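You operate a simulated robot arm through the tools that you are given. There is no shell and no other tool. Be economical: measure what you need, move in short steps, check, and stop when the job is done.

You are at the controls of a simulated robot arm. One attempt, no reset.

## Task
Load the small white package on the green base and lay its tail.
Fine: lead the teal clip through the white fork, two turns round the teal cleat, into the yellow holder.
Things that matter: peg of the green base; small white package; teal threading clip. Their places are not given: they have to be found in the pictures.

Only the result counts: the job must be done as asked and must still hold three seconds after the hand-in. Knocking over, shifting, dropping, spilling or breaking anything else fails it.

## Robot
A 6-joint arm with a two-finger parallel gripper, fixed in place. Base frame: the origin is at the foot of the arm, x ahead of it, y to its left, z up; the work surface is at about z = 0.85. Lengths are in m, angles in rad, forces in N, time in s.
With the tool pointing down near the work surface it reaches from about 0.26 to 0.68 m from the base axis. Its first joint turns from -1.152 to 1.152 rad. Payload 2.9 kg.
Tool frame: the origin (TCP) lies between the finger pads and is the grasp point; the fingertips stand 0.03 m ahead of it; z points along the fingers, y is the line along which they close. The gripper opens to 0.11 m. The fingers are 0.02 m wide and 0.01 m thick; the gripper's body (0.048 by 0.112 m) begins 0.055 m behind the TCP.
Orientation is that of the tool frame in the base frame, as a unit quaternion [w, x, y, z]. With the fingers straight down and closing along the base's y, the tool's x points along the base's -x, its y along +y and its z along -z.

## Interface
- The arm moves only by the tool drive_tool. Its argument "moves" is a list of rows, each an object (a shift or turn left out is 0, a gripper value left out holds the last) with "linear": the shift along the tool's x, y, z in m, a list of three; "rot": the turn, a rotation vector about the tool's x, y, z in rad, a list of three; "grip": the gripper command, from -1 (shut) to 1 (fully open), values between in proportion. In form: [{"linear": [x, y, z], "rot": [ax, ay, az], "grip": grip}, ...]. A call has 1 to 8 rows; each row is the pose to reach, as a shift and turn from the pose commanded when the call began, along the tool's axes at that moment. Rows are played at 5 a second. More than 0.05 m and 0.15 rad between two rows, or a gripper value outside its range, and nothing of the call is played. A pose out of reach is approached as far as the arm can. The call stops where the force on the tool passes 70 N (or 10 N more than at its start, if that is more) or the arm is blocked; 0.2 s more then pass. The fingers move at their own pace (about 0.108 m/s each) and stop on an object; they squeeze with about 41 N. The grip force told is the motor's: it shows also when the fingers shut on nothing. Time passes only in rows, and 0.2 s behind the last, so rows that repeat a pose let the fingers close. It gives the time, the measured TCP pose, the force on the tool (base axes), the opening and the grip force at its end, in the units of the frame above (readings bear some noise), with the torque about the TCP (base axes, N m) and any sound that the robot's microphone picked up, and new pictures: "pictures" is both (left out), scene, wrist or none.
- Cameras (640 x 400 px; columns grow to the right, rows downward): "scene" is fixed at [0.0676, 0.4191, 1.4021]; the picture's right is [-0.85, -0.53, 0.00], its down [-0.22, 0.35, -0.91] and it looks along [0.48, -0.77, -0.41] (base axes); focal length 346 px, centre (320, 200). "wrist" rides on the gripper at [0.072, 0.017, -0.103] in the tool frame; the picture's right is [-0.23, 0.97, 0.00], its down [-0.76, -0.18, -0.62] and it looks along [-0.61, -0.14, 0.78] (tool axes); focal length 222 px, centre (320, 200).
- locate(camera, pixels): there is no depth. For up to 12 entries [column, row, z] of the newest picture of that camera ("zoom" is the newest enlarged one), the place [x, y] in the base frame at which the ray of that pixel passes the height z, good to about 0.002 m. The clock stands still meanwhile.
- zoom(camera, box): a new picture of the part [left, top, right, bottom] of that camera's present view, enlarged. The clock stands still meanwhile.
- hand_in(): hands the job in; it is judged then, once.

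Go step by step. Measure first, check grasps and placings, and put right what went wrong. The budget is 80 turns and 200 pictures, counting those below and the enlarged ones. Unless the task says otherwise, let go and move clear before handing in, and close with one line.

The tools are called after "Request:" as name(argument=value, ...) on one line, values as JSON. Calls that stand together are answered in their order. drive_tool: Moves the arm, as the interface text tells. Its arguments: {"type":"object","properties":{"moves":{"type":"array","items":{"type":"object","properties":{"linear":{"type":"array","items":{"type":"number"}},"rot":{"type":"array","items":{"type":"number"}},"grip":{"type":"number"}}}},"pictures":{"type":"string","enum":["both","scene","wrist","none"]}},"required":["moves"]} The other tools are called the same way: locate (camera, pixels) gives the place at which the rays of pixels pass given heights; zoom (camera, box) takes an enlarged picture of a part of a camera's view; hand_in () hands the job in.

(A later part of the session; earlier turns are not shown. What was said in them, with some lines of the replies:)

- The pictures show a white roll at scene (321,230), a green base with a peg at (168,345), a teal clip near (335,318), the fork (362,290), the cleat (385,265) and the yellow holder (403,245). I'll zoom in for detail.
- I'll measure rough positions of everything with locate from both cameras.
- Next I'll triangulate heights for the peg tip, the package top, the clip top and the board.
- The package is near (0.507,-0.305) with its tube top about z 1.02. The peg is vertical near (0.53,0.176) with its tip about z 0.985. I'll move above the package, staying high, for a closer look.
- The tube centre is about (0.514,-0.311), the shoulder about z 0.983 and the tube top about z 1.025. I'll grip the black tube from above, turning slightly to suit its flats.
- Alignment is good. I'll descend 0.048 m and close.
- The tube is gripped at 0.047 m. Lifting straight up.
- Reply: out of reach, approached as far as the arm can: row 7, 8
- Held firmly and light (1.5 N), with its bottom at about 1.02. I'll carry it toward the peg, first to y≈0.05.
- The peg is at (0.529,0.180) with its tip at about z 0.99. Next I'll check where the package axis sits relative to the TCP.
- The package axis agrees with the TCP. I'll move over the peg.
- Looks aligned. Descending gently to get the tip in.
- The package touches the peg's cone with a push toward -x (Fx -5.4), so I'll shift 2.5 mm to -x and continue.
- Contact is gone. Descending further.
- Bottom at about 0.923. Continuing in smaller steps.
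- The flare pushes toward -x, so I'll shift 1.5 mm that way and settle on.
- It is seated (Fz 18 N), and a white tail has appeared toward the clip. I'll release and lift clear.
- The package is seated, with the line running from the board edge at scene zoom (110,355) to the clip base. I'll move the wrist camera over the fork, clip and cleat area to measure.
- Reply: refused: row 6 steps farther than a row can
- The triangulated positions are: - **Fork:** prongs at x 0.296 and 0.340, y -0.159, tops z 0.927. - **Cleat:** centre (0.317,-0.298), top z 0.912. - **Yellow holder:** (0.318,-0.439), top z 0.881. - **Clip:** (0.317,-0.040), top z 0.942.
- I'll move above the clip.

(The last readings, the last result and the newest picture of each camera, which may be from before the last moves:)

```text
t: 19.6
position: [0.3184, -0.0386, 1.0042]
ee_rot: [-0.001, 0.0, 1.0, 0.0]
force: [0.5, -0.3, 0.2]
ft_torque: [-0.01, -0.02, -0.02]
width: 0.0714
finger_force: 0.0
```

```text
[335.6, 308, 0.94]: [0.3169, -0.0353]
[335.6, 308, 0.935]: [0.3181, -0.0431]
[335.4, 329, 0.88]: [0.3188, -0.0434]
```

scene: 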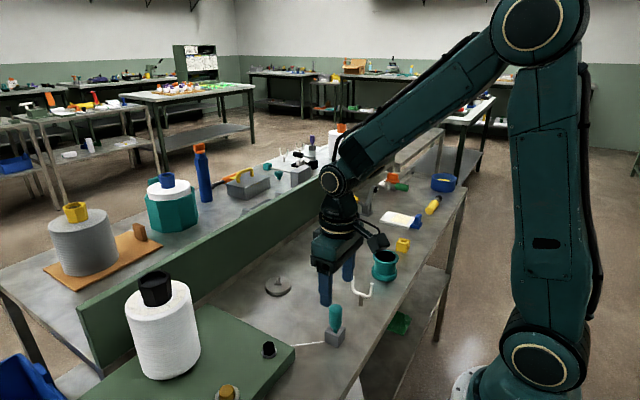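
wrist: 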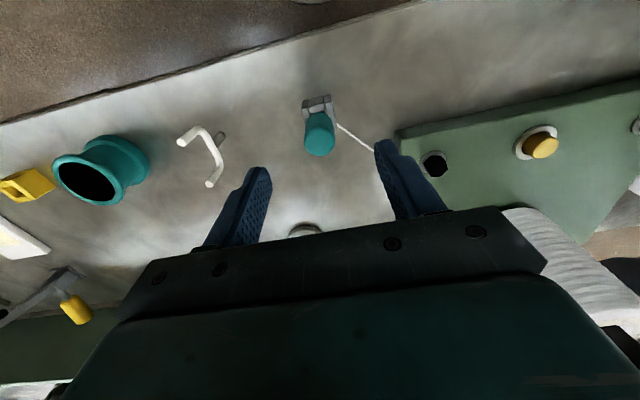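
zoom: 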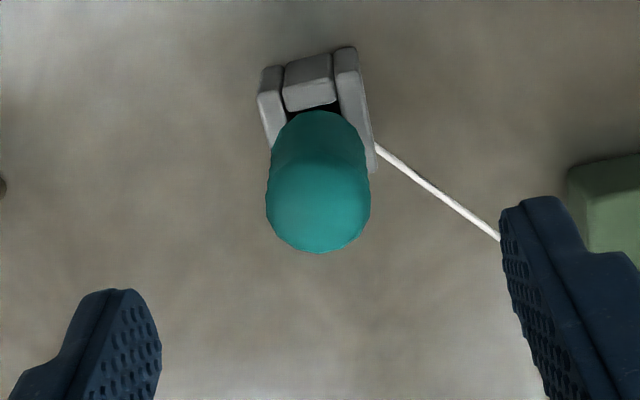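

The clip is aligned under the TCP. Descending to z≈0.926 and gripping.

Request:
drive_tool(moves=[{"linear": [0, -0.001, 0.04]}, {"linear": [0, -0.001, 0.065]}, {"linear": [0, -0.001, 0.078]}, {"linear": [0, -0.001, 0.078], "grip": -1}, {"linear": [0, -0.001, 0.078]}, {"linear": [0, -0.001, 0.078]}])

Request:
zoom(camera="scene", box=[290, 250, 390, 360])

```text
t: 21.0
position: [0.3169, -0.0402, 0.927]
ee_rot: [-0.001, 0.0, 1.0, 0.0]
force: [1.1, -0.7, 0.3]
ft_torque: [-0.01, 0.0, 0.03]
width: 0.025
finger_force: 40.8
```

scene: 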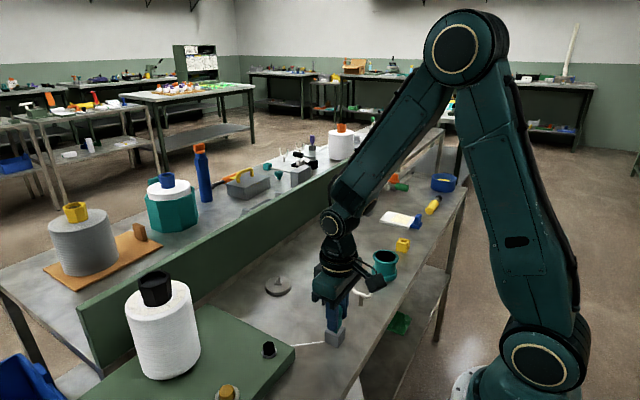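
wrist: 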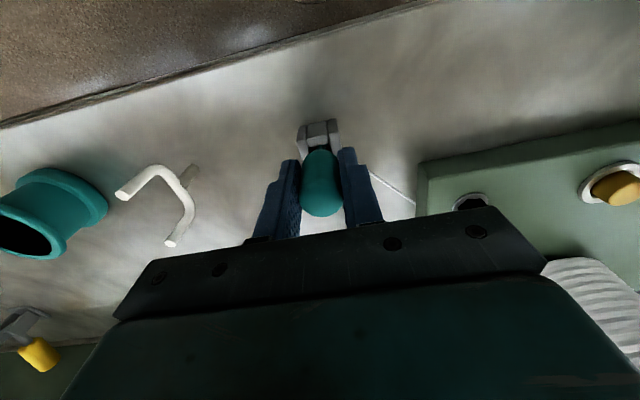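

```text
3.64 times, centred on (340, 305) of scene
```

zoom: 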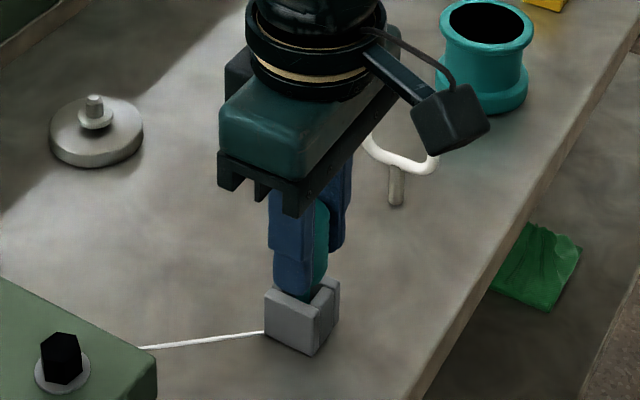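

The clip is gripped at 0.025 m. Lifting straight up 0.06 m.

Request:
drive_tool(moves=[{"linear": [0, 0, -0.008]}, {"linear": [0, 0, -0.02]}, {"linear": [0, 0, -0.04]}, {"linear": [0, 0, -0.06]}, {"linear": [0, 0, -0.06]}])

Request:
zoom(camera="scene", box=[280, 230, 400, 370])

```text
t: 22.2
position: [0.317, -0.0398, 0.9865]
ee_rot: [0.0, 0.0, 1.0, 0.0]
force: [0.5, 1.4, -0.1]
ft_torque: [-0.03, 0.02, 0.02]
width: 0.0249
finger_force: 41.0
```

scene: 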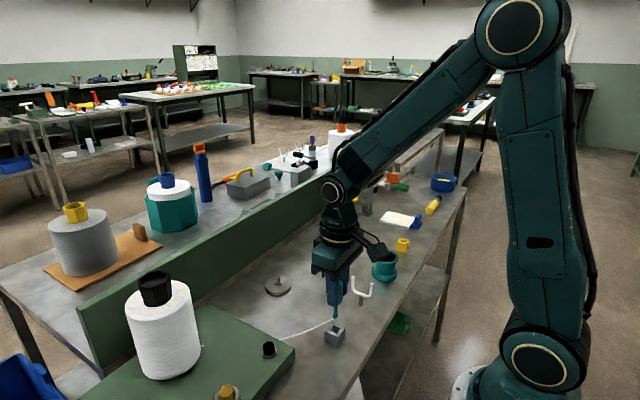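
wrist: 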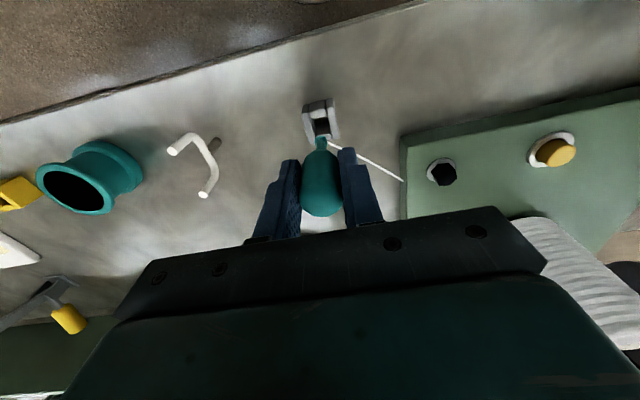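

```text
2.86 times, centred on (340, 300) of scene
```

zoom: 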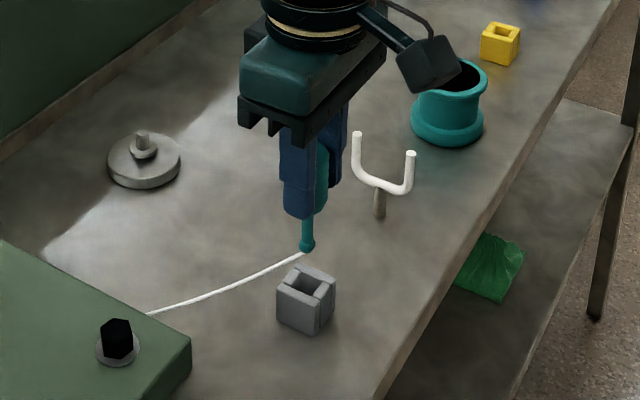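

Request:
locate(camera="scene", pixels=[[335.5, 317, 0.91], [335.5, 317, 0.92], [335.5, 317, 0.93], [361, 295.1, 0.88], [361, 295.1, 0.89], [361, 295.1, 0.9], [278, 337, 0.85], [278, 337, 0.87], [386, 265, 0.88], [383, 279, 0.85]])

Request:
zoom(camera="scene", box=[340, 230, 420, 310])

```text
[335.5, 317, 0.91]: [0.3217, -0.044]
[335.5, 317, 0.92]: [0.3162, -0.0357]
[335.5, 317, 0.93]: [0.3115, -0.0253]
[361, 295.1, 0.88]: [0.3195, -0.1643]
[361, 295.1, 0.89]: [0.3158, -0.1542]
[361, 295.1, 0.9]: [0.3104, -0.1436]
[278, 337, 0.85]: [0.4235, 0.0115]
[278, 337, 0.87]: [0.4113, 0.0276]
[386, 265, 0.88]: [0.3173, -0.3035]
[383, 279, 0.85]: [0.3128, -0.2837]
```

```text
5.00 times, centred on (380, 270) of scene
```

zoom: 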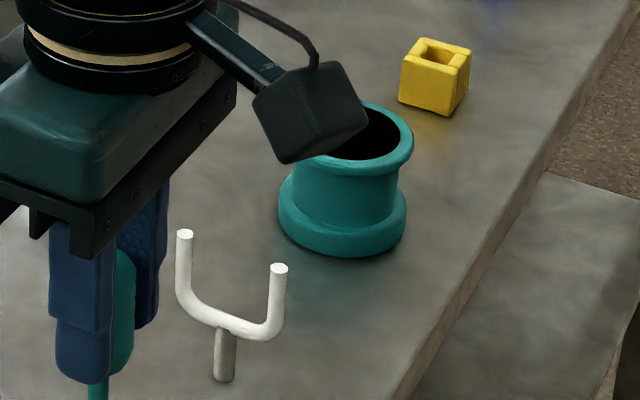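

The line ties to the stem bulb at z≈0.914, 0.0725 below the TCP. I'll pass the bulb between the prongs at about z 0.902 with the fingertips above the prong tops.

Request:
drive_tool(moves=[{"linear": [0, -0.03, 0.005]}, {"linear": [0, -0.06, 0.0115]}, {"linear": [0, -0.08, 0.0115]}, {"linear": [0, -0.1, 0.0115]}, {"linear": [-0.001, -0.12, 0.0115]}, {"linear": [-0.001, -0.14, 0.0115]}, {"linear": [0, -0.165, 0.0115]}, {"linear": [0, -0.165, 0.0115]}])

Request:
zoom(camera="scene", box=[270, 220, 420, 370])

```text
t: 24.0
position: [0.3157, -0.2057, 0.9736]
ee_rot: [0.0, -0.001, 1.0, 0.0]
force: [-0.3, -0.3, 0.2]
ft_torque: [0.03, -0.01, -0.02]
width: 0.025
finger_force: 41.2
```

scene: 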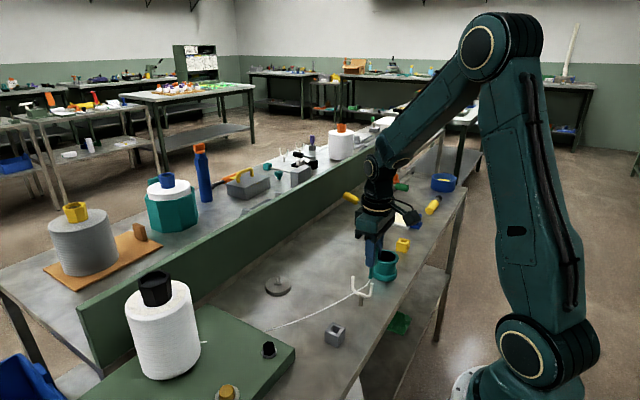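
wrist: 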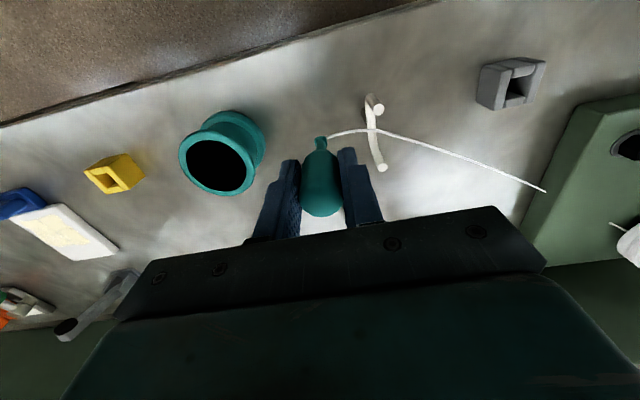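

```text
2.67 times, centred on (345, 295) of scene
```

zoom: 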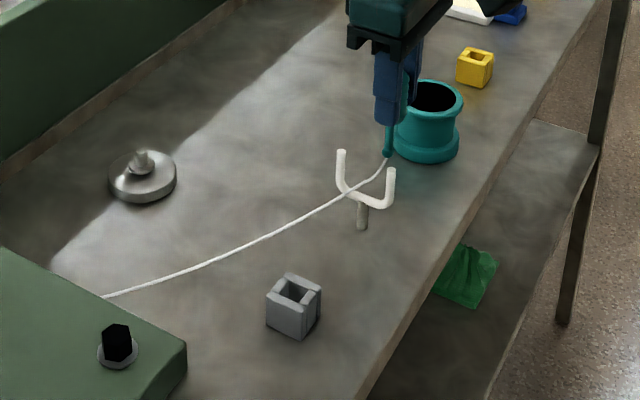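

The line runs through the fork between the prongs, at zoom (345,190). I'll start counter-clockwise round the cleat on its -x side at radius 0.075.

Request:
drive_tool(moves=[{"linear": [0.0277, -0.0237, 0.003]}, {"linear": [0.052, -0.04, 0.006]}, {"linear": [0.0683, -0.0643, 0.008]}, {"linear": [0.074, -0.093, 0.008]}, {"linear": [0.0683, -0.1217, 0.008]}, {"linear": [0.052, -0.146, 0.008]}, {"linear": [0.0277, -0.1623, 0.008]}, {"linear": [-0.001, -0.168, 0.008]}])

Request:
zoom(camera="scene", box=[320, 210, 440, 330])

```text
t: 25.8
position: [0.3174, -0.3729, 0.9661]
ee_rot: [0.0, 0.001, 1.0, 0.0]
force: [0.1, 0.7, 0.5]
ft_torque: [0.0, 0.03, -0.01]
width: 0.0253
finger_force: 41.0
```

scene: 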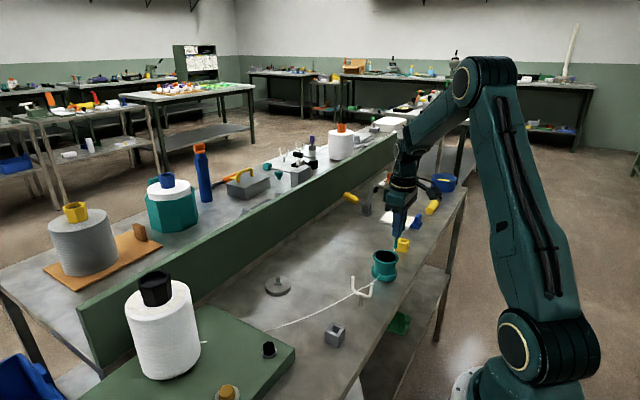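
wrist: 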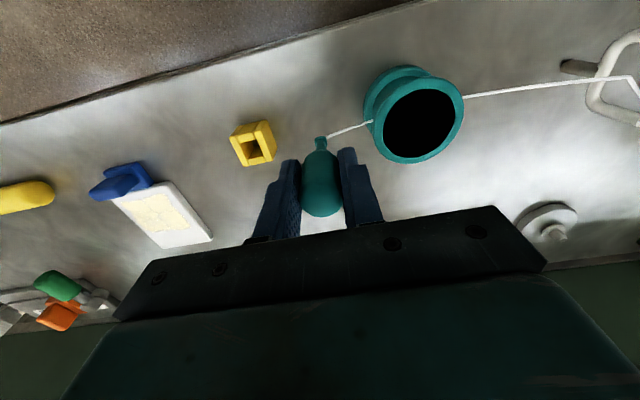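

```text
3.33 times, centred on (380, 270) of scene
```

zoom: 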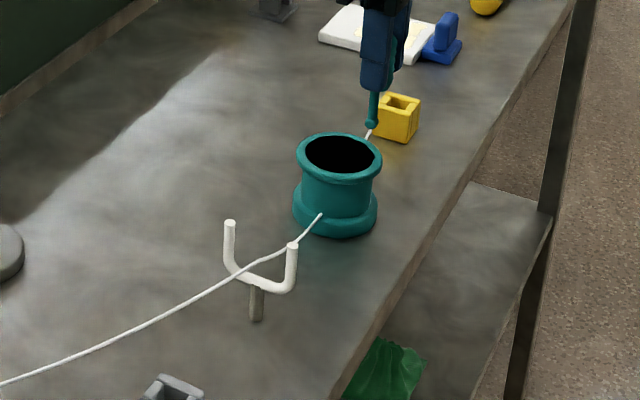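

I'll check how the line lies around the cleat in the wrist view.

Request:
zoom(camera="wrist", box=[310, 50, 490, 170])

Request:
zoom(camera="scene", box=[350, 235, 410, 300])

```text
3.33 times, centred on (400, 110) of wrist
```

zoom: 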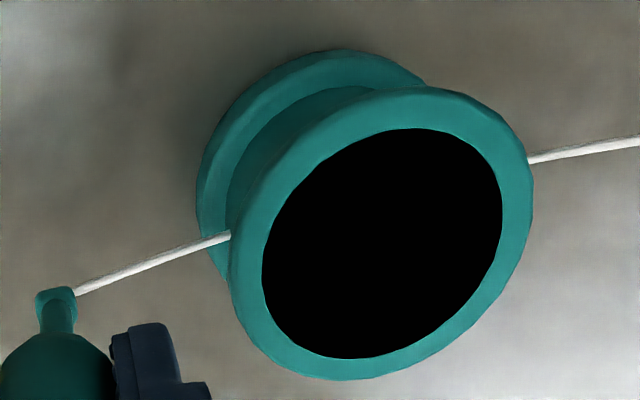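

```text
6.15 times, centred on (380, 268) of scene
```

zoom: 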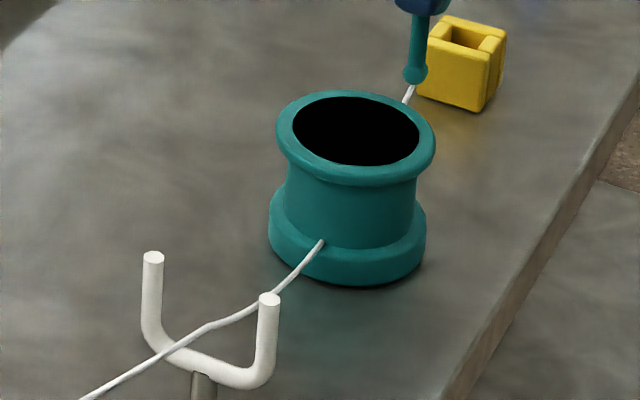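

The line isn't shown draped yet and enters the waist at scene zoom (322,240). I'll continue counter-clockwise, rising slightly to cross the incoming line, and watch whether it wraps.

Request:
drive_tool(moves=[{"linear": [-0.0287, 0.0057, 0]}, {"linear": [-0.053, 0.022, 0]}, {"linear": [-0.0693, 0.0463, 0]}, {"linear": [-0.075, 0.075, 0]}, {"linear": [-0.075, 0.075, 0]}])

Request:
zoom(camera="scene", box=[330, 235, 410, 310])

Request:
zoom(camera="wrist", box=[280, 0, 480, 180])

```text
t: 27.0
position: [0.3934, -0.2978, 0.9676]
ee_rot: [0.0, 0.0, 1.0, -0.001]
force: [-0.1, 0.0, -0.9]
ft_torque: [0.02, 0.0, 0.02]
width: 0.0254
finger_force: 41.1
```

scene: 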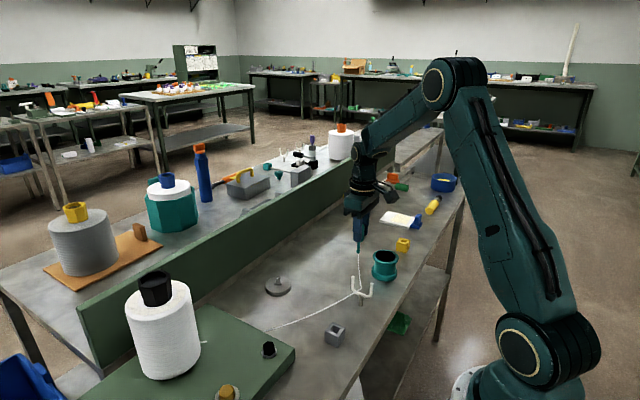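
wrist: 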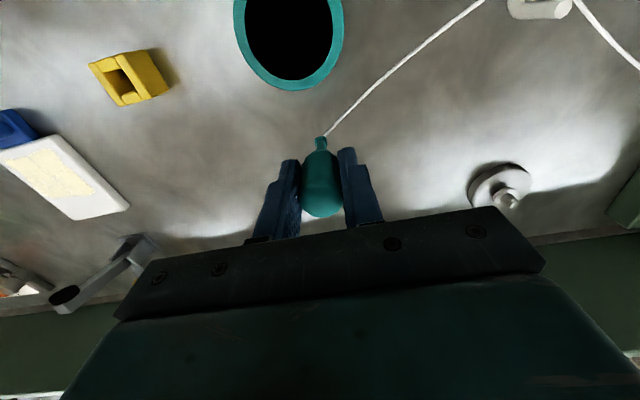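

```text
5.33 times, centred on (370, 272) of scene
```

zoom: 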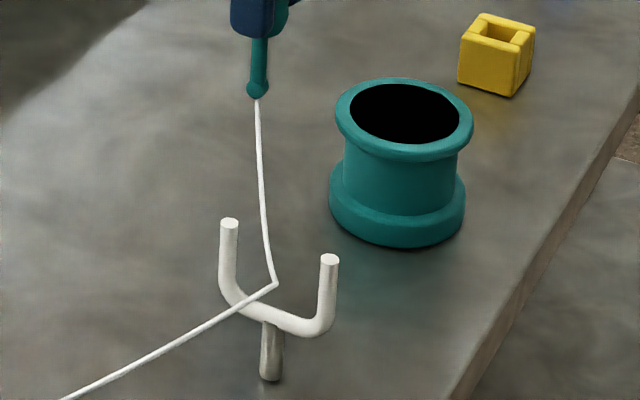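

```text
2.22 times, centred on (380, 90) of wrist
```

zoom: 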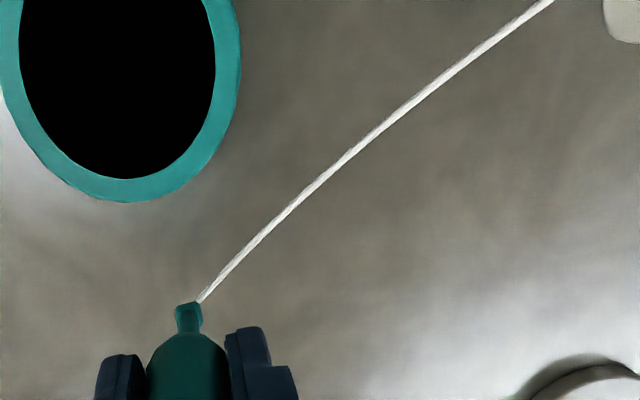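

The line currently swings freely from fork to clip, so wrapping may only register after a full turn. I'll continue counter-clockwise to the -x side.

Request:
drive_tool(moves=[{"linear": [0.0057, 0.0287, 0]}, {"linear": [0.022, 0.053, 0]}, {"linear": [0.0463, 0.0693, 0]}, {"linear": [0.075, 0.075, 0]}, {"linear": [0.1037, 0.0693, 0]}, {"linear": [0.128, 0.053, 0]}, {"linear": [0.1443, 0.0287, 0]}, {"linear": [0.15, 0, 0]}])

Request:
zoom(camera="scene", box=[330, 235, 430, 310])

```text
t: 28.8
position: [0.2421, -0.2982, 0.967]
ee_rot: [0.0, 0.0, 1.0, 0.0]
force: [0.1, -0.8, -1.6]
ft_torque: [-0.01, 0.01, 0.03]
width: 0.0251
finger_force: 41.2
```

scene: 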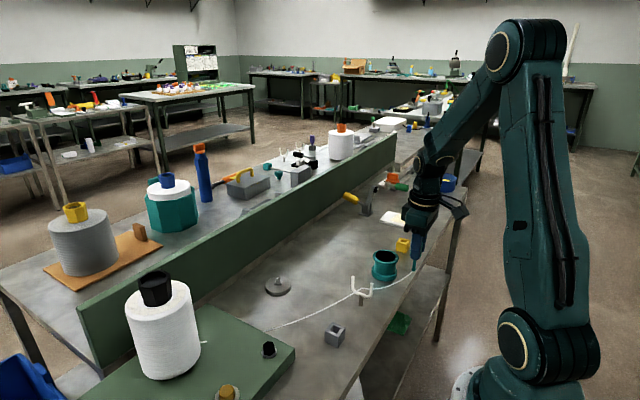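
wrist: 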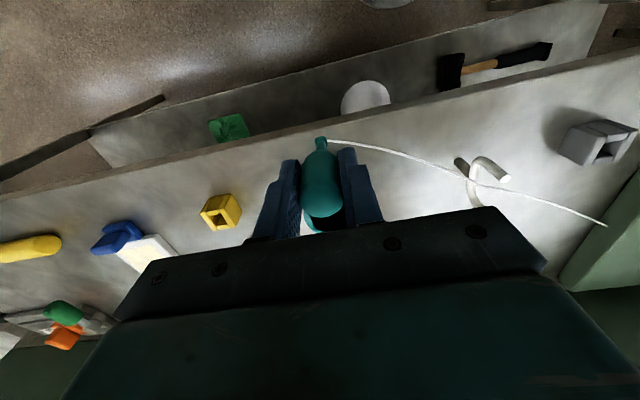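

```text
5.33 times, centred on (380, 272) of scene
```

zoom: 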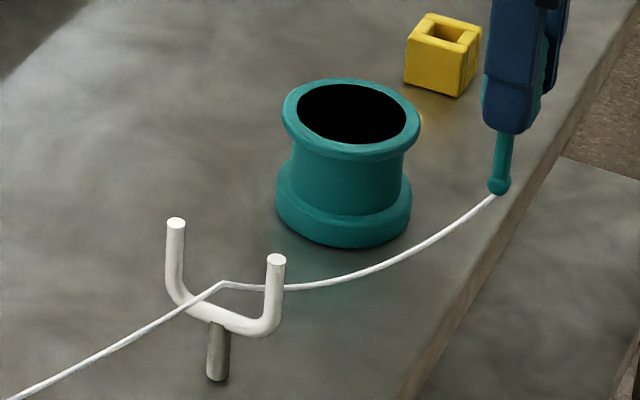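

No wrap has formed yet. The bulb may be too high or too far out, so I'll go on counter-clockwise closer in (R 0.06) with the bulb at waist mid-height (TCP 0.952, tips still above the rim).

Request:
drive_tool(moves=[{"linear": [-0.015, 0, 0.015]}, {"linear": [-0.0196, -0.023, 0.015]}, {"linear": [-0.0326, -0.0424, 0.015]}, {"linear": [-0.052, -0.0554, 0.015]}, {"linear": [-0.075, -0.06, 0.015]}])

Request:
zoom(camera="scene", box=[330, 235, 430, 310])

Request:
zoom(camera="wrist", box=[300, 40, 500, 180])

```text
t: 30.0
position: [0.3171, -0.3584, 0.9509]
ee_rot: [0.0, 0.0, 1.0, 0.0]
force: [0.1, -0.3, -0.5]
ft_torque: [0.01, 0.0, 0.01]
width: 0.025
finger_force: 41.4
```

scene: 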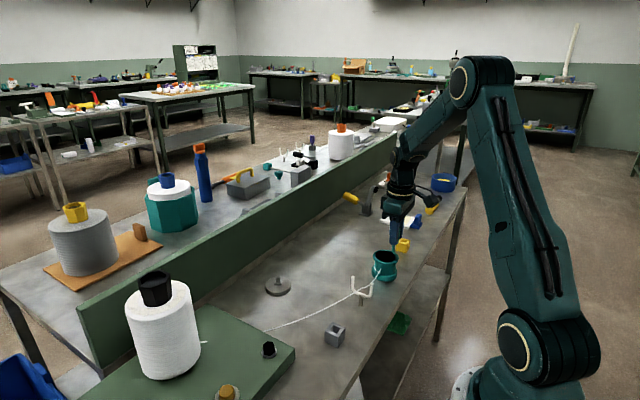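
wrist: 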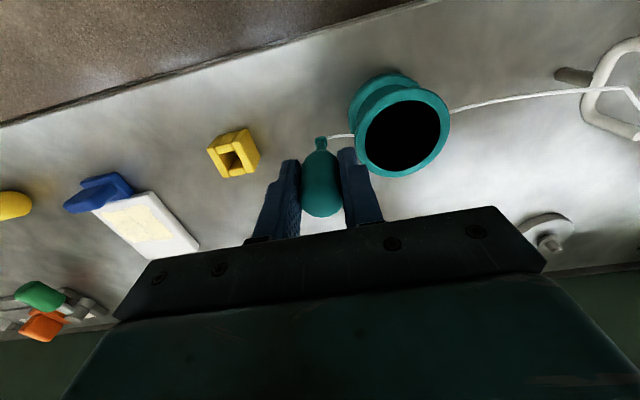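

```text
5.33 times, centred on (380, 272) of scene
```

zoom: 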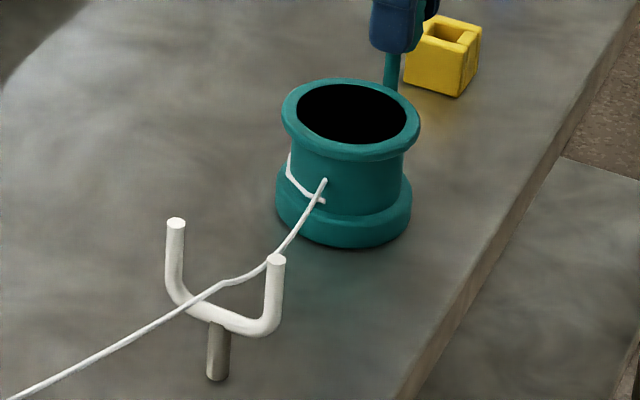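

```text
2.86 times, centred on (400, 110) of wrist
```

zoom: 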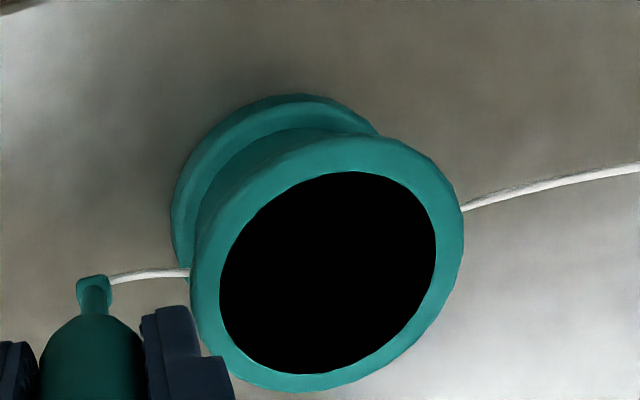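

A drawn loop now appears on the cleat's left face (zoom 285,180), so the lower height matters. I'll go on a bit counter-clockwise and see how the loop changes.

Request:
drive_tool(moves=[{"linear": [-0.023, 0.0046, 0]}, {"linear": [-0.0424, 0.0176, 0]}, {"linear": [-0.0424, 0.0176, 0]}], pictures="scene")

Request:
zoom(camera="scene", box=[350, 240, 410, 300])

```text
t: 30.8
position: [0.3584, -0.3401, 0.9516]
ee_rot: [0.001, 0.0, 1.0, 0.0]
force: [-0.8, -0.1, -0.2]
ft_torque: [-0.05, 0.03, -0.02]
width: 0.0254
finger_force: 40.8
```

scene: 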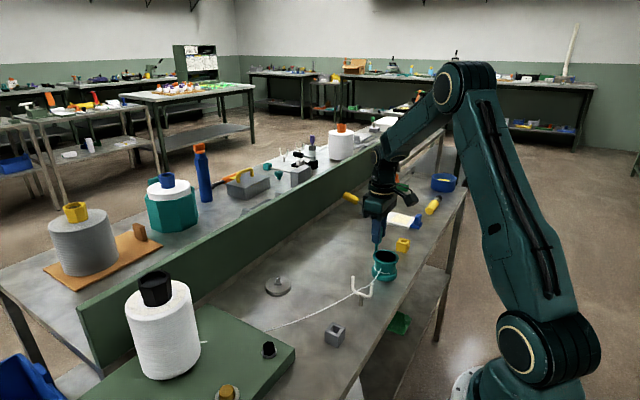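

```text
6.67 times, centred on (380, 270) of scene
```

zoom: 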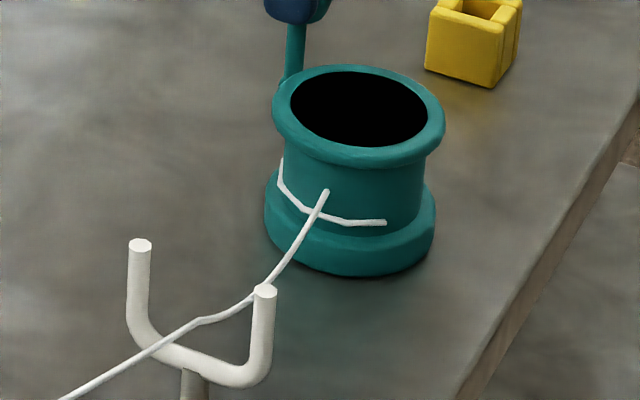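

The drawn arc grew from about 90° to 135° as I swept that much since lowering, so it's counting properly now and the count started near angle 180°. Continuing counter-clockwise.

Request:
drive_tool(moves=[{"linear": [-0.013, 0.0194, 0]}, {"linear": [-0.0176, 0.0424, 0]}, {"linear": [-0.013, 0.0654, 0]}, {"linear": [0, 0.0848, 0]}, {"linear": [0.0194, 0.0978, 0]}, {"linear": [0.0424, 0.1024, 0]}, {"linear": [0.0654, 0.0978, 0]}, {"linear": [0.0848, 0.0848, 0]}], pictures="scene")

Request:
zoom(camera="scene", box=[350, 240, 410, 300])

```text
t: 32.6
position: [0.2749, -0.2563, 0.9521]
ee_rot: [0.0, 0.001, 1.0, -0.001]
force: [-0.6, -0.8, 0.4]
ft_torque: [0.01, 0.01, 0.01]
width: 0.0252
finger_force: 41.4
```

scene: 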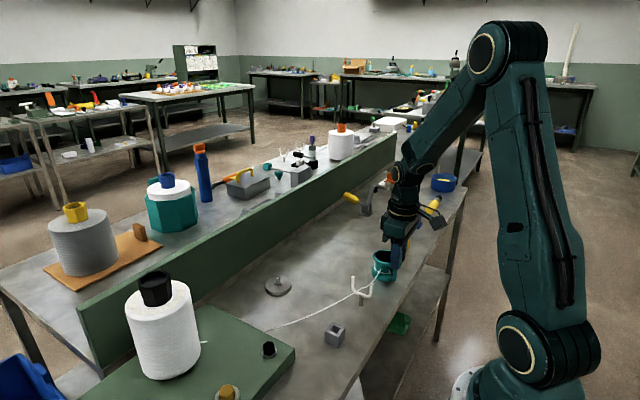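

```text
6.67 times, centred on (380, 270) of scene
```

zoom: 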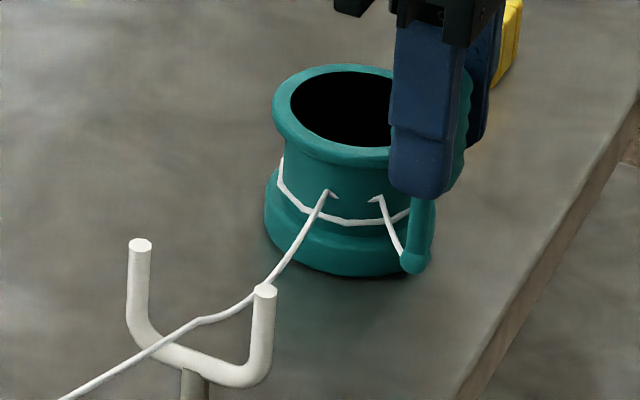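

About 315° counted and the wrap is visible round the waist. Continuing.

Request:
drive_tool(moves=[{"linear": [0.013, -0.0194, 0]}, {"linear": [0.0176, -0.0424, 0]}, {"linear": [0.013, -0.0654, 0]}, {"linear": [0, -0.0848, 0]}, {"linear": [-0.0194, -0.0978, 0]}, {"linear": [-0.0424, -0.1024, 0]}, {"linear": [-0.0654, -0.0978, 0]}, {"linear": [-0.0848, -0.0848, 0]}], pictures="scene")

Request:
zoom(camera="scene", box=[350, 240, 410, 300])

```text
t: 34.4
position: [0.36, -0.3408, 0.9506]
ee_rot: [0.0, 0.0, 1.0, 0.0]
force: [0.7, -1.0, 0.3]
ft_torque: [0.02, -0.01, -0.03]
width: 0.0252
finger_force: 40.5
```

scene: 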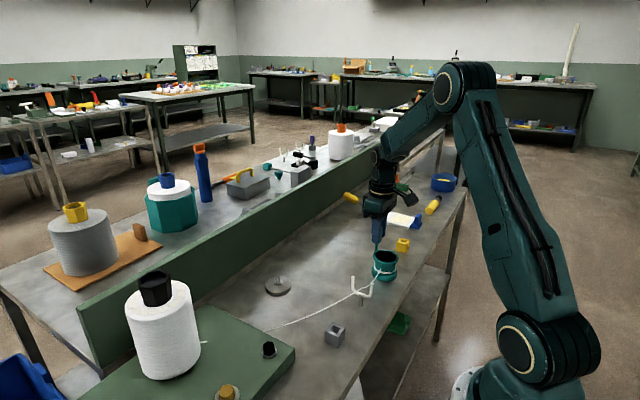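

```text
6.67 times, centred on (380, 270) of scene
```

zoom: 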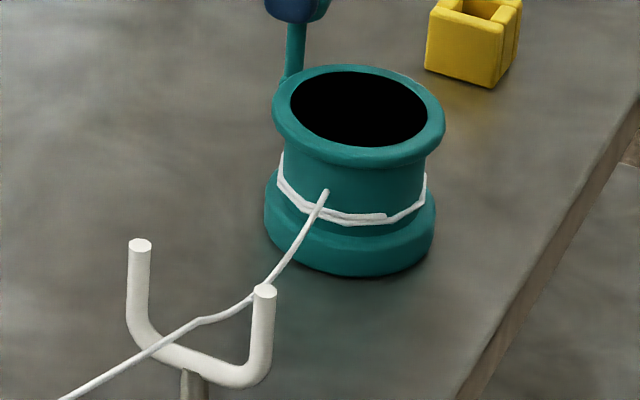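

Second turn is in progress (about 495° counted). Continuing.

Request:
drive_tool(moves=[{"linear": [-0.013, 0.0194, 0]}, {"linear": [-0.0176, 0.0424, 0]}, {"linear": [-0.013, 0.0654, 0]}, {"linear": [0, 0.0848, 0]}, {"linear": [0.0194, 0.0978, 0]}, {"linear": [0.0424, 0.1024, 0]}, {"linear": [0.0654, 0.0978, 0]}, {"linear": [0.0848, 0.0848, 0]}], pictures="scene")

Request:
zoom(camera="scene", box=[350, 240, 410, 300])

```text
t: 36.2
position: [0.2751, -0.2558, 0.9501]
ee_rot: [0.0, -0.001, 1.0, 0.001]
force: [0.6, -0.6, 0.0]
ft_torque: [-0.01, 0.0, 0.02]
width: 0.025
finger_force: 41.1
```

scene: 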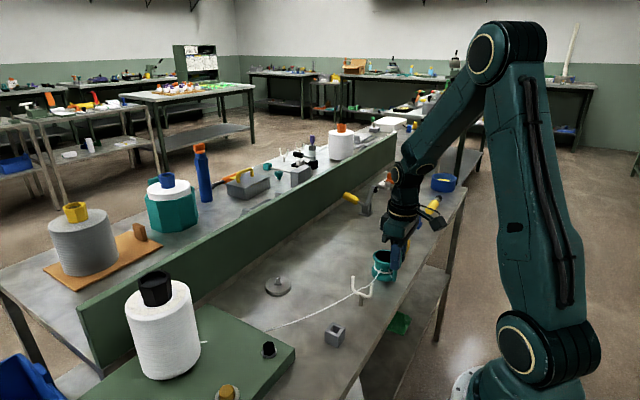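

```text
6.67 times, centred on (380, 270) of scene
```

zoom: 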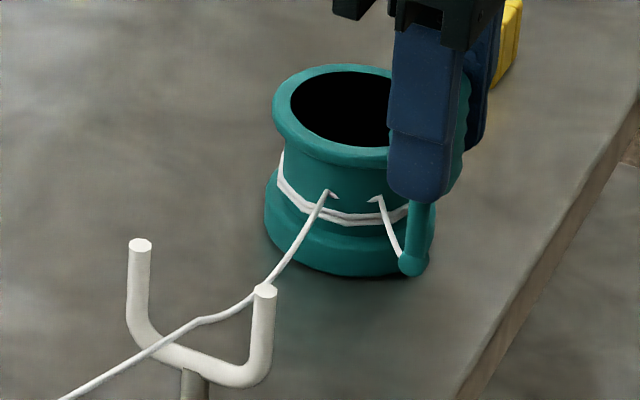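

About 675° counted. I'll take it to slightly past two turns (angle ~205°) and check.

Request:
drive_tool(moves=[{"linear": [0.013, -0.0194, 0]}, {"linear": [0.0176, -0.0424, 0]}, {"linear": [0.013, -0.0654, 0]}, {"linear": [0.013, -0.0654, 0]}])

Request:
zoom(camera="scene", box=[350, 240, 410, 300])

```text
t: 37.2
position: [0.2623, -0.3197, 0.9507]
ee_rot: [0.0, 0.0, 1.0, 0.0]
force: [-0.3, 0.0, 0.2]
ft_torque: [0.01, 0.02, 0.01]
width: 0.0251
finger_force: 41.0
```

scene: 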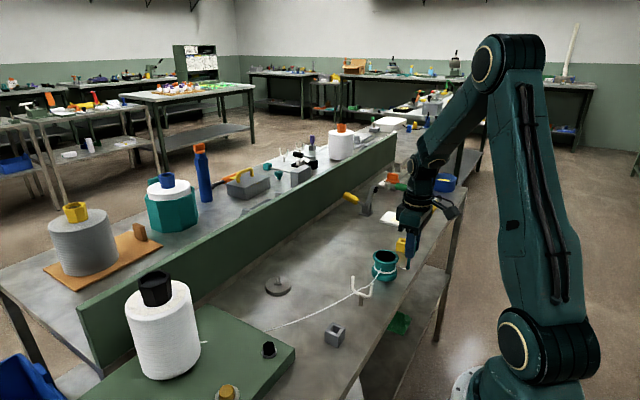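
wrist: 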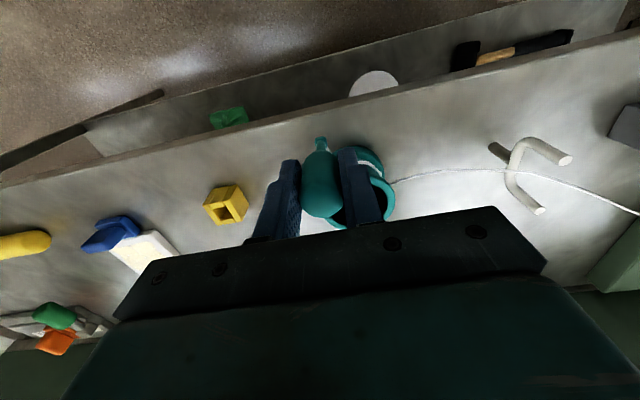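

```text
6.67 times, centred on (380, 270) of scene
```

zoom: 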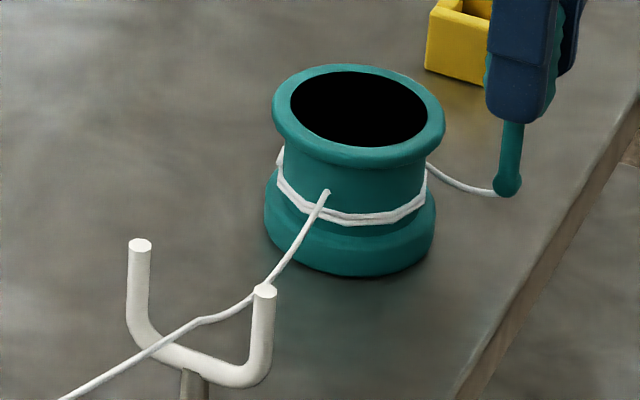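

Two turns are on the cleat. I'll rise outward and move over the yellow holder.

Request:
drive_tool(moves=[{"linear": [0.003, -0.03, -0.012]}, {"linear": [0.0, -0.06, -0.028]}, {"linear": [-0.025, -0.09, -0.045]}, {"linear": [-0.045, -0.11, -0.05]}, {"linear": [-0.0555, -0.1195, -0.05]}, {"linear": [-0.0555, -0.1195, -0.05]}])

Request:
zoom(camera="scene", box=[350, 200, 440, 300])

Request:
zoom(camera="wrist", box=[260, 60, 420, 180])

```text
t: 38.6
position: [0.3179, -0.4398, 1.0025]
ee_rot: [0.0, -0.001, 1.0, -0.001]
force: [-0.4, 0.7, -0.2]
ft_torque: [0.01, 0.01, 0.0]
width: 0.0254
finger_force: 41.0
```

scene: 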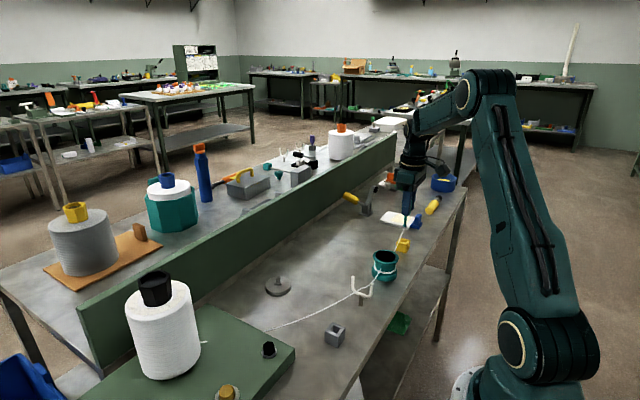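
wrist: 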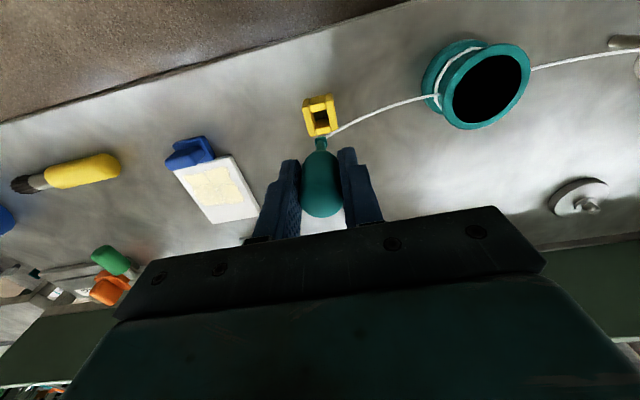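

```text
4.00 times, centred on (395, 250) of scene
```

zoom: 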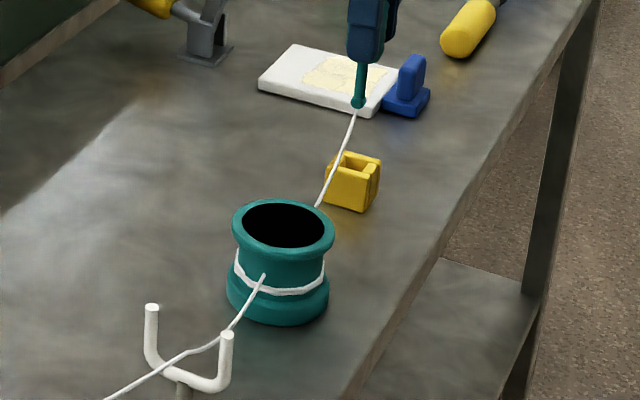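

```text
3.33 times, centred on (340, 120) of wrist
```

zoom: 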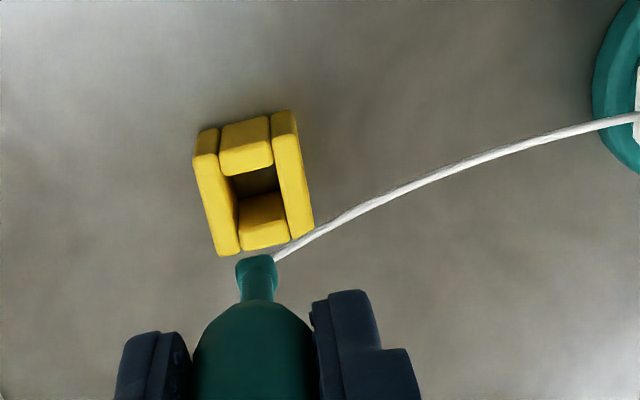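

Request:
locate(camera="wrist", pixels=[[320.3, 115.8, 0.88], [302.5, 104.4, 0.88], [331.9, 93.6, 0.88], [337.6, 129.6, 0.88], [309.4, 135.6, 0.88], [321, 138.5, 0.93]])

Request:
locate(camera="scene", pixels=[[403.3, 241.3, 0.88], [404.6, 225.5, 0.93]])

```text
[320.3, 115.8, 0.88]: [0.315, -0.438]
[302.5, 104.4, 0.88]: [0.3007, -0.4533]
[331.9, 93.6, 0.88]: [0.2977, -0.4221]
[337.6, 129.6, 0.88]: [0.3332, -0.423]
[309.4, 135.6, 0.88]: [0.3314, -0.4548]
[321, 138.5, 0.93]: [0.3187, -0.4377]
```

```text
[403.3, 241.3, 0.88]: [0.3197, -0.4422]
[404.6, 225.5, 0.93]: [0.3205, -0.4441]
```

The holder centre is about (0.317,-0.4385). I'll shift 1 mm and lower the bulb to just above the socket.

Request:
drive_tool(moves=[{"linear": [0.001, 0.001, 0.02]}, {"linear": [0.001, 0.001, 0.038]}, {"linear": [0.001, 0.001, 0.038]}])

Request:
zoom(camera="scene", box=[375, 210, 435, 270])

Request:
zoom(camera="wrist", box=[280, 90, 360, 160])

```text
t: 39.4
position: [0.3173, -0.4387, 0.9631]
ee_rot: [-0.001, 0.0, 1.0, 0.0]
force: [0.0, -0.1, -0.3]
ft_torque: [0.02, 0.02, -0.01]
width: 0.0251
finger_force: 40.7
```

scene: 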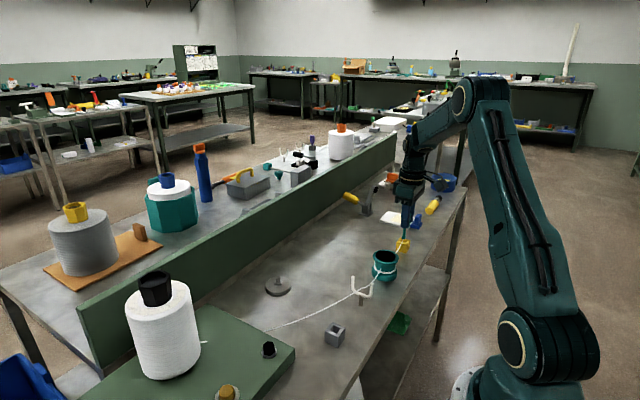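
wrist: 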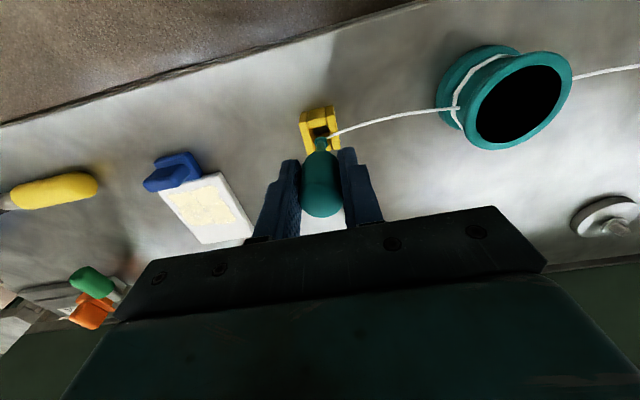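

```text
6.67 times, centred on (405, 240) of scene
```

zoom: 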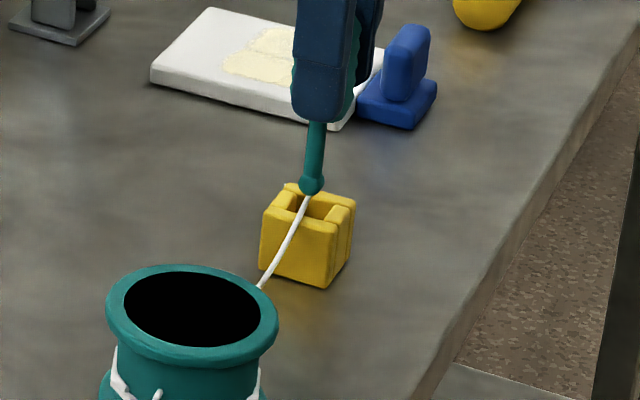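

```text
5.71 times, centred on (320, 125) of wrist
```

zoom: 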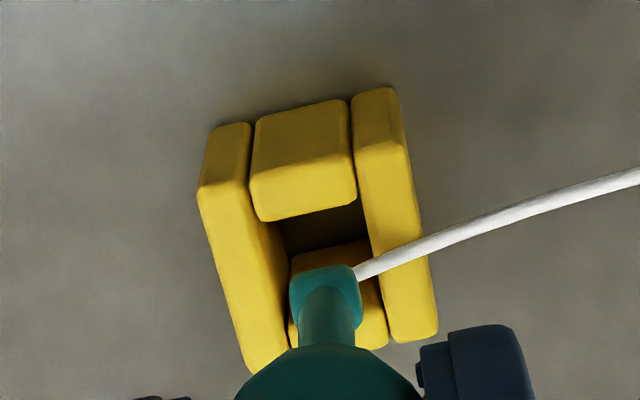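

Request:
locate(camera="wrist", pixels=[[298.6, 123.3, 0.88], [334, 115.4, 0.88], [340.5, 148.6, 0.88], [307.7, 155, 0.88], [320.2, 135.5, 0.88], [321, 141.6, 0.893]])

Request:
locate(camera="scene", pixels=[[396.4, 242, 0.88], [400.5, 237.8, 0.88], [410.3, 241, 0.88], [406.5, 244.7, 0.88], [403.7, 238, 0.893], [403.2, 241.4, 0.88]])

```text
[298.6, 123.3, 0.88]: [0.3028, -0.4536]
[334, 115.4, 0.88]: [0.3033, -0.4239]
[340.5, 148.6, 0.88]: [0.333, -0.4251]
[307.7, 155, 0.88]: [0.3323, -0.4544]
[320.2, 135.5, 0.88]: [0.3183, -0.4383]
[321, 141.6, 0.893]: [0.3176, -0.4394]
```

```text
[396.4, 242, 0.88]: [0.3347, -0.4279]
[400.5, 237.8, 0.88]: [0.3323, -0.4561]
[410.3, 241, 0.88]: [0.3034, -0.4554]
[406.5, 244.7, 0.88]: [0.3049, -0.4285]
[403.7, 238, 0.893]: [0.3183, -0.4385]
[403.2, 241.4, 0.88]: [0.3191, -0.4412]
```

The bulb is centred over the socket to within about 1 mm. Lowering to the same seat height as in the grey holder.

Request:
drive_tool(moves=[{"linear": [-0.0005, -0.0005, 0.01]}, {"linear": [-0.0005, -0.0005, 0.018]}, {"linear": [-0.0005, -0.0005, 0.026]}, {"linear": [-0.0005, -0.0005, 0.033]}, {"linear": [-0.0005, -0.0005, 0.035]}, {"linear": [-0.0005, -0.0005, 0.035]}])

Request:
zoom(camera="scene", box=[375, 210, 435, 270])

```text
t: 40.8
position: [0.3166, -0.4401, 0.9292]
ee_rot: [0.0, 0.0, 1.0, -0.001]
force: [0.2, -0.9, -0.1]
ft_torque: [0.0, 0.02, 0.03]
width: 0.0253
finger_force: 40.7
```

scene: 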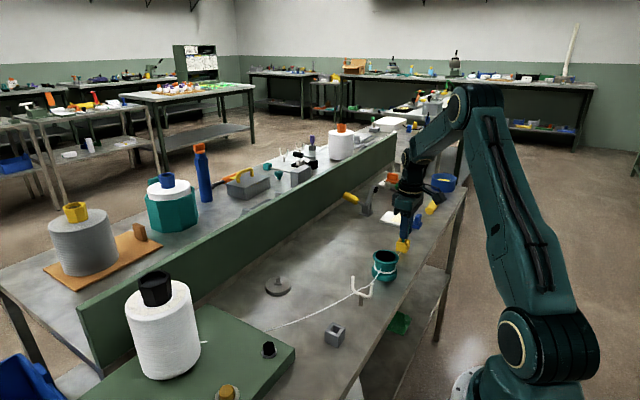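
wrist: 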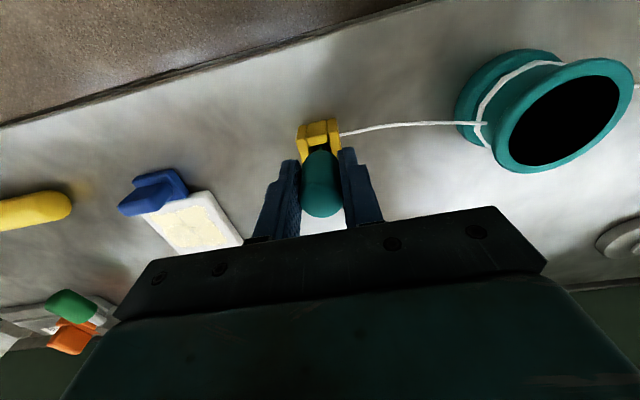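

```text
6.67 times, centred on (405, 240) of scene
```

zoom: 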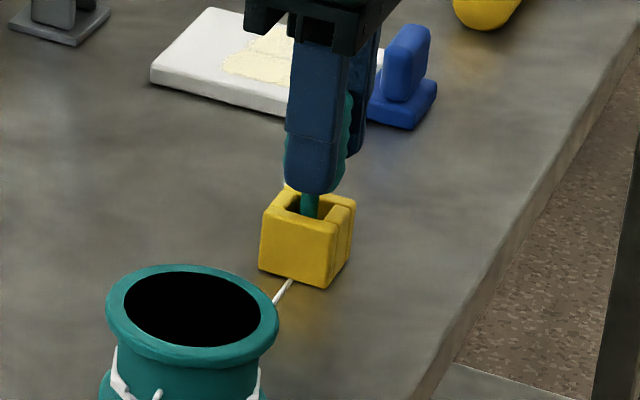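

It's in the socket with no force. I'll lower the last 2–3 mm to contact.

Request:
drive_tool(moves=[{"linear": [0, 0, 0.0015]}, {"linear": [0, 0, 0.003]}, {"linear": [0, 0, 0.003]}], pictures="none")

```text
t: 41.6
position: [0.3163, -0.4398, 0.9249]
ee_rot: [-0.001, 0.0, 1.0, -0.001]
force: [-2.7, 4.2, 10.5]
ft_torque: [0.18, 0.12, -0.01]
width: 0.0252
finger_force: 41.5
```

The clip is seated (Fz 10 N). I'll ease up slightly, open and rise straight up.

Request:
drive_tool(moves=[{"linear": [0, 0, -0.0015]}, {"linear": [0, 0, -0.0015], "grip": 0.1}, {"linear": [0, 0, -0.0015], "grip": 0.1}, {"linear": [0, 0, -0.03]}, {"linear": [0, 0, -0.07]}, {"linear": [0, 0, -0.11]}, {"linear": [0, 0, -0.15]}, {"linear": [0, 0, -0.15]}])

Request:
zoom(camera="scene", box=[330, 210, 440, 310])

Request:
zoom(camera="scene", box=[100, 250, 360, 400])

```text
t: 43.4
position: [0.3169, -0.4387, 1.0755]
ee_rot: [0.0, 0.0, 1.0, 0.0]
force: [0.2, 0.8, 0.6]
ft_torque: [-0.03, 0.0, -0.01]
width: 0.0605
finger_force: 0.1
```

scene: 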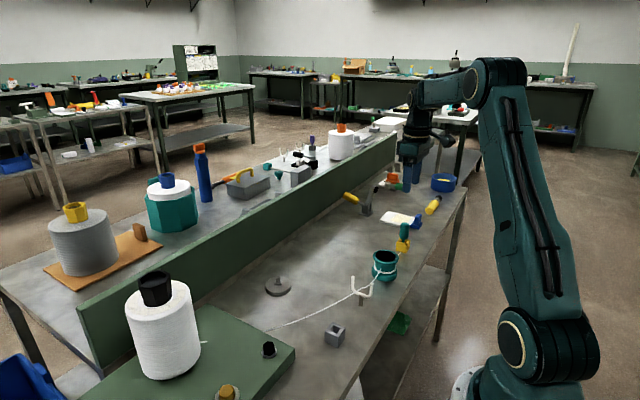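
wrist: 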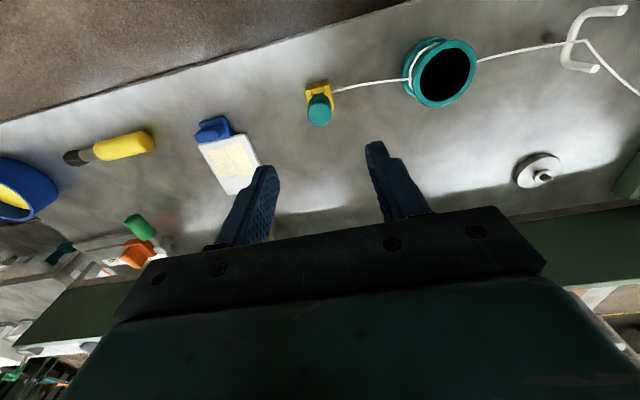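

```text
4.00 times, centred on (385, 260) of scene
```

zoom: 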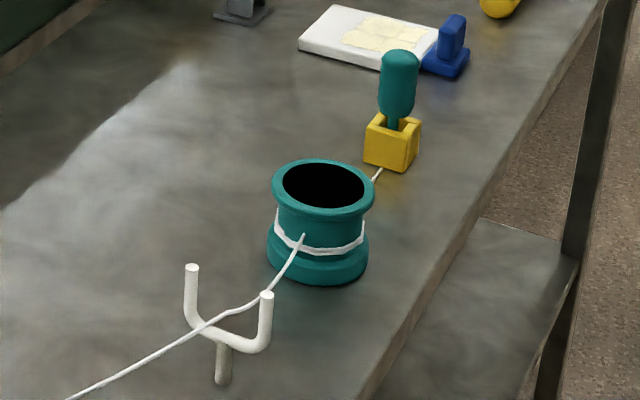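

```text
2.46 times, centred on (230, 325) of scene
```

zoom: 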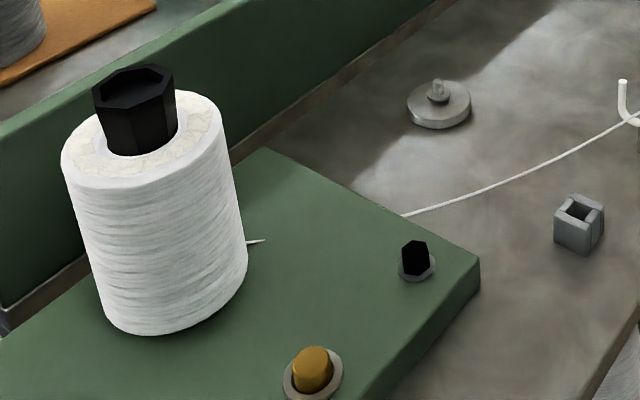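

The clip stands in the yellow holder and the line is through the fork. One close check of the turns on the cleat before handing in.

Request:
zoom(camera="scene", box=[365, 242, 405, 287])

Request:
zoom(camera="wrist", box=[290, 20, 490, 140])

```text
8.89 times, centred on (385, 264) of scene
```

zoom: 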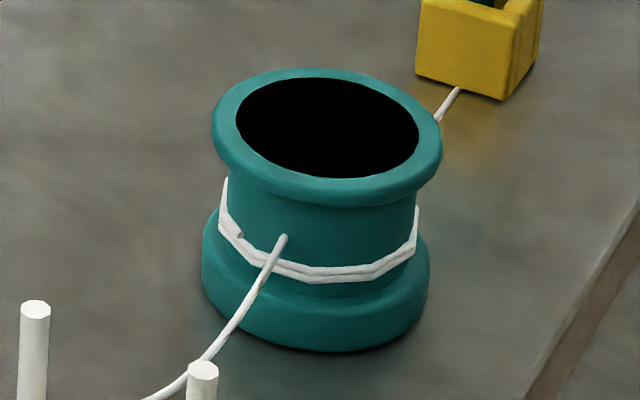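

```text
3.20 times, centred on (390, 80) of wrist
```

zoom: 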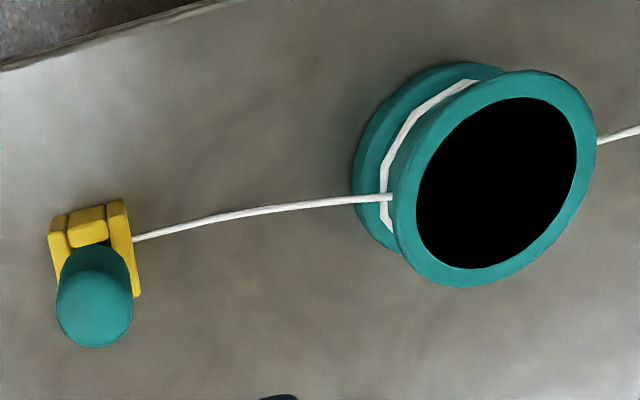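

The waist shows two full turns plus a short overlap at (235,235), the clip is seated, and the arm is clear. Handing in.

Request:
hand_in()

```text
The job is handed in.
```

The white package is on the green base's peg. Its tail runs through the white fork and two turns round the teal cleat, and the teal clip is seated in the yellow holder. The job is handed in; the verdict hasn't come back.
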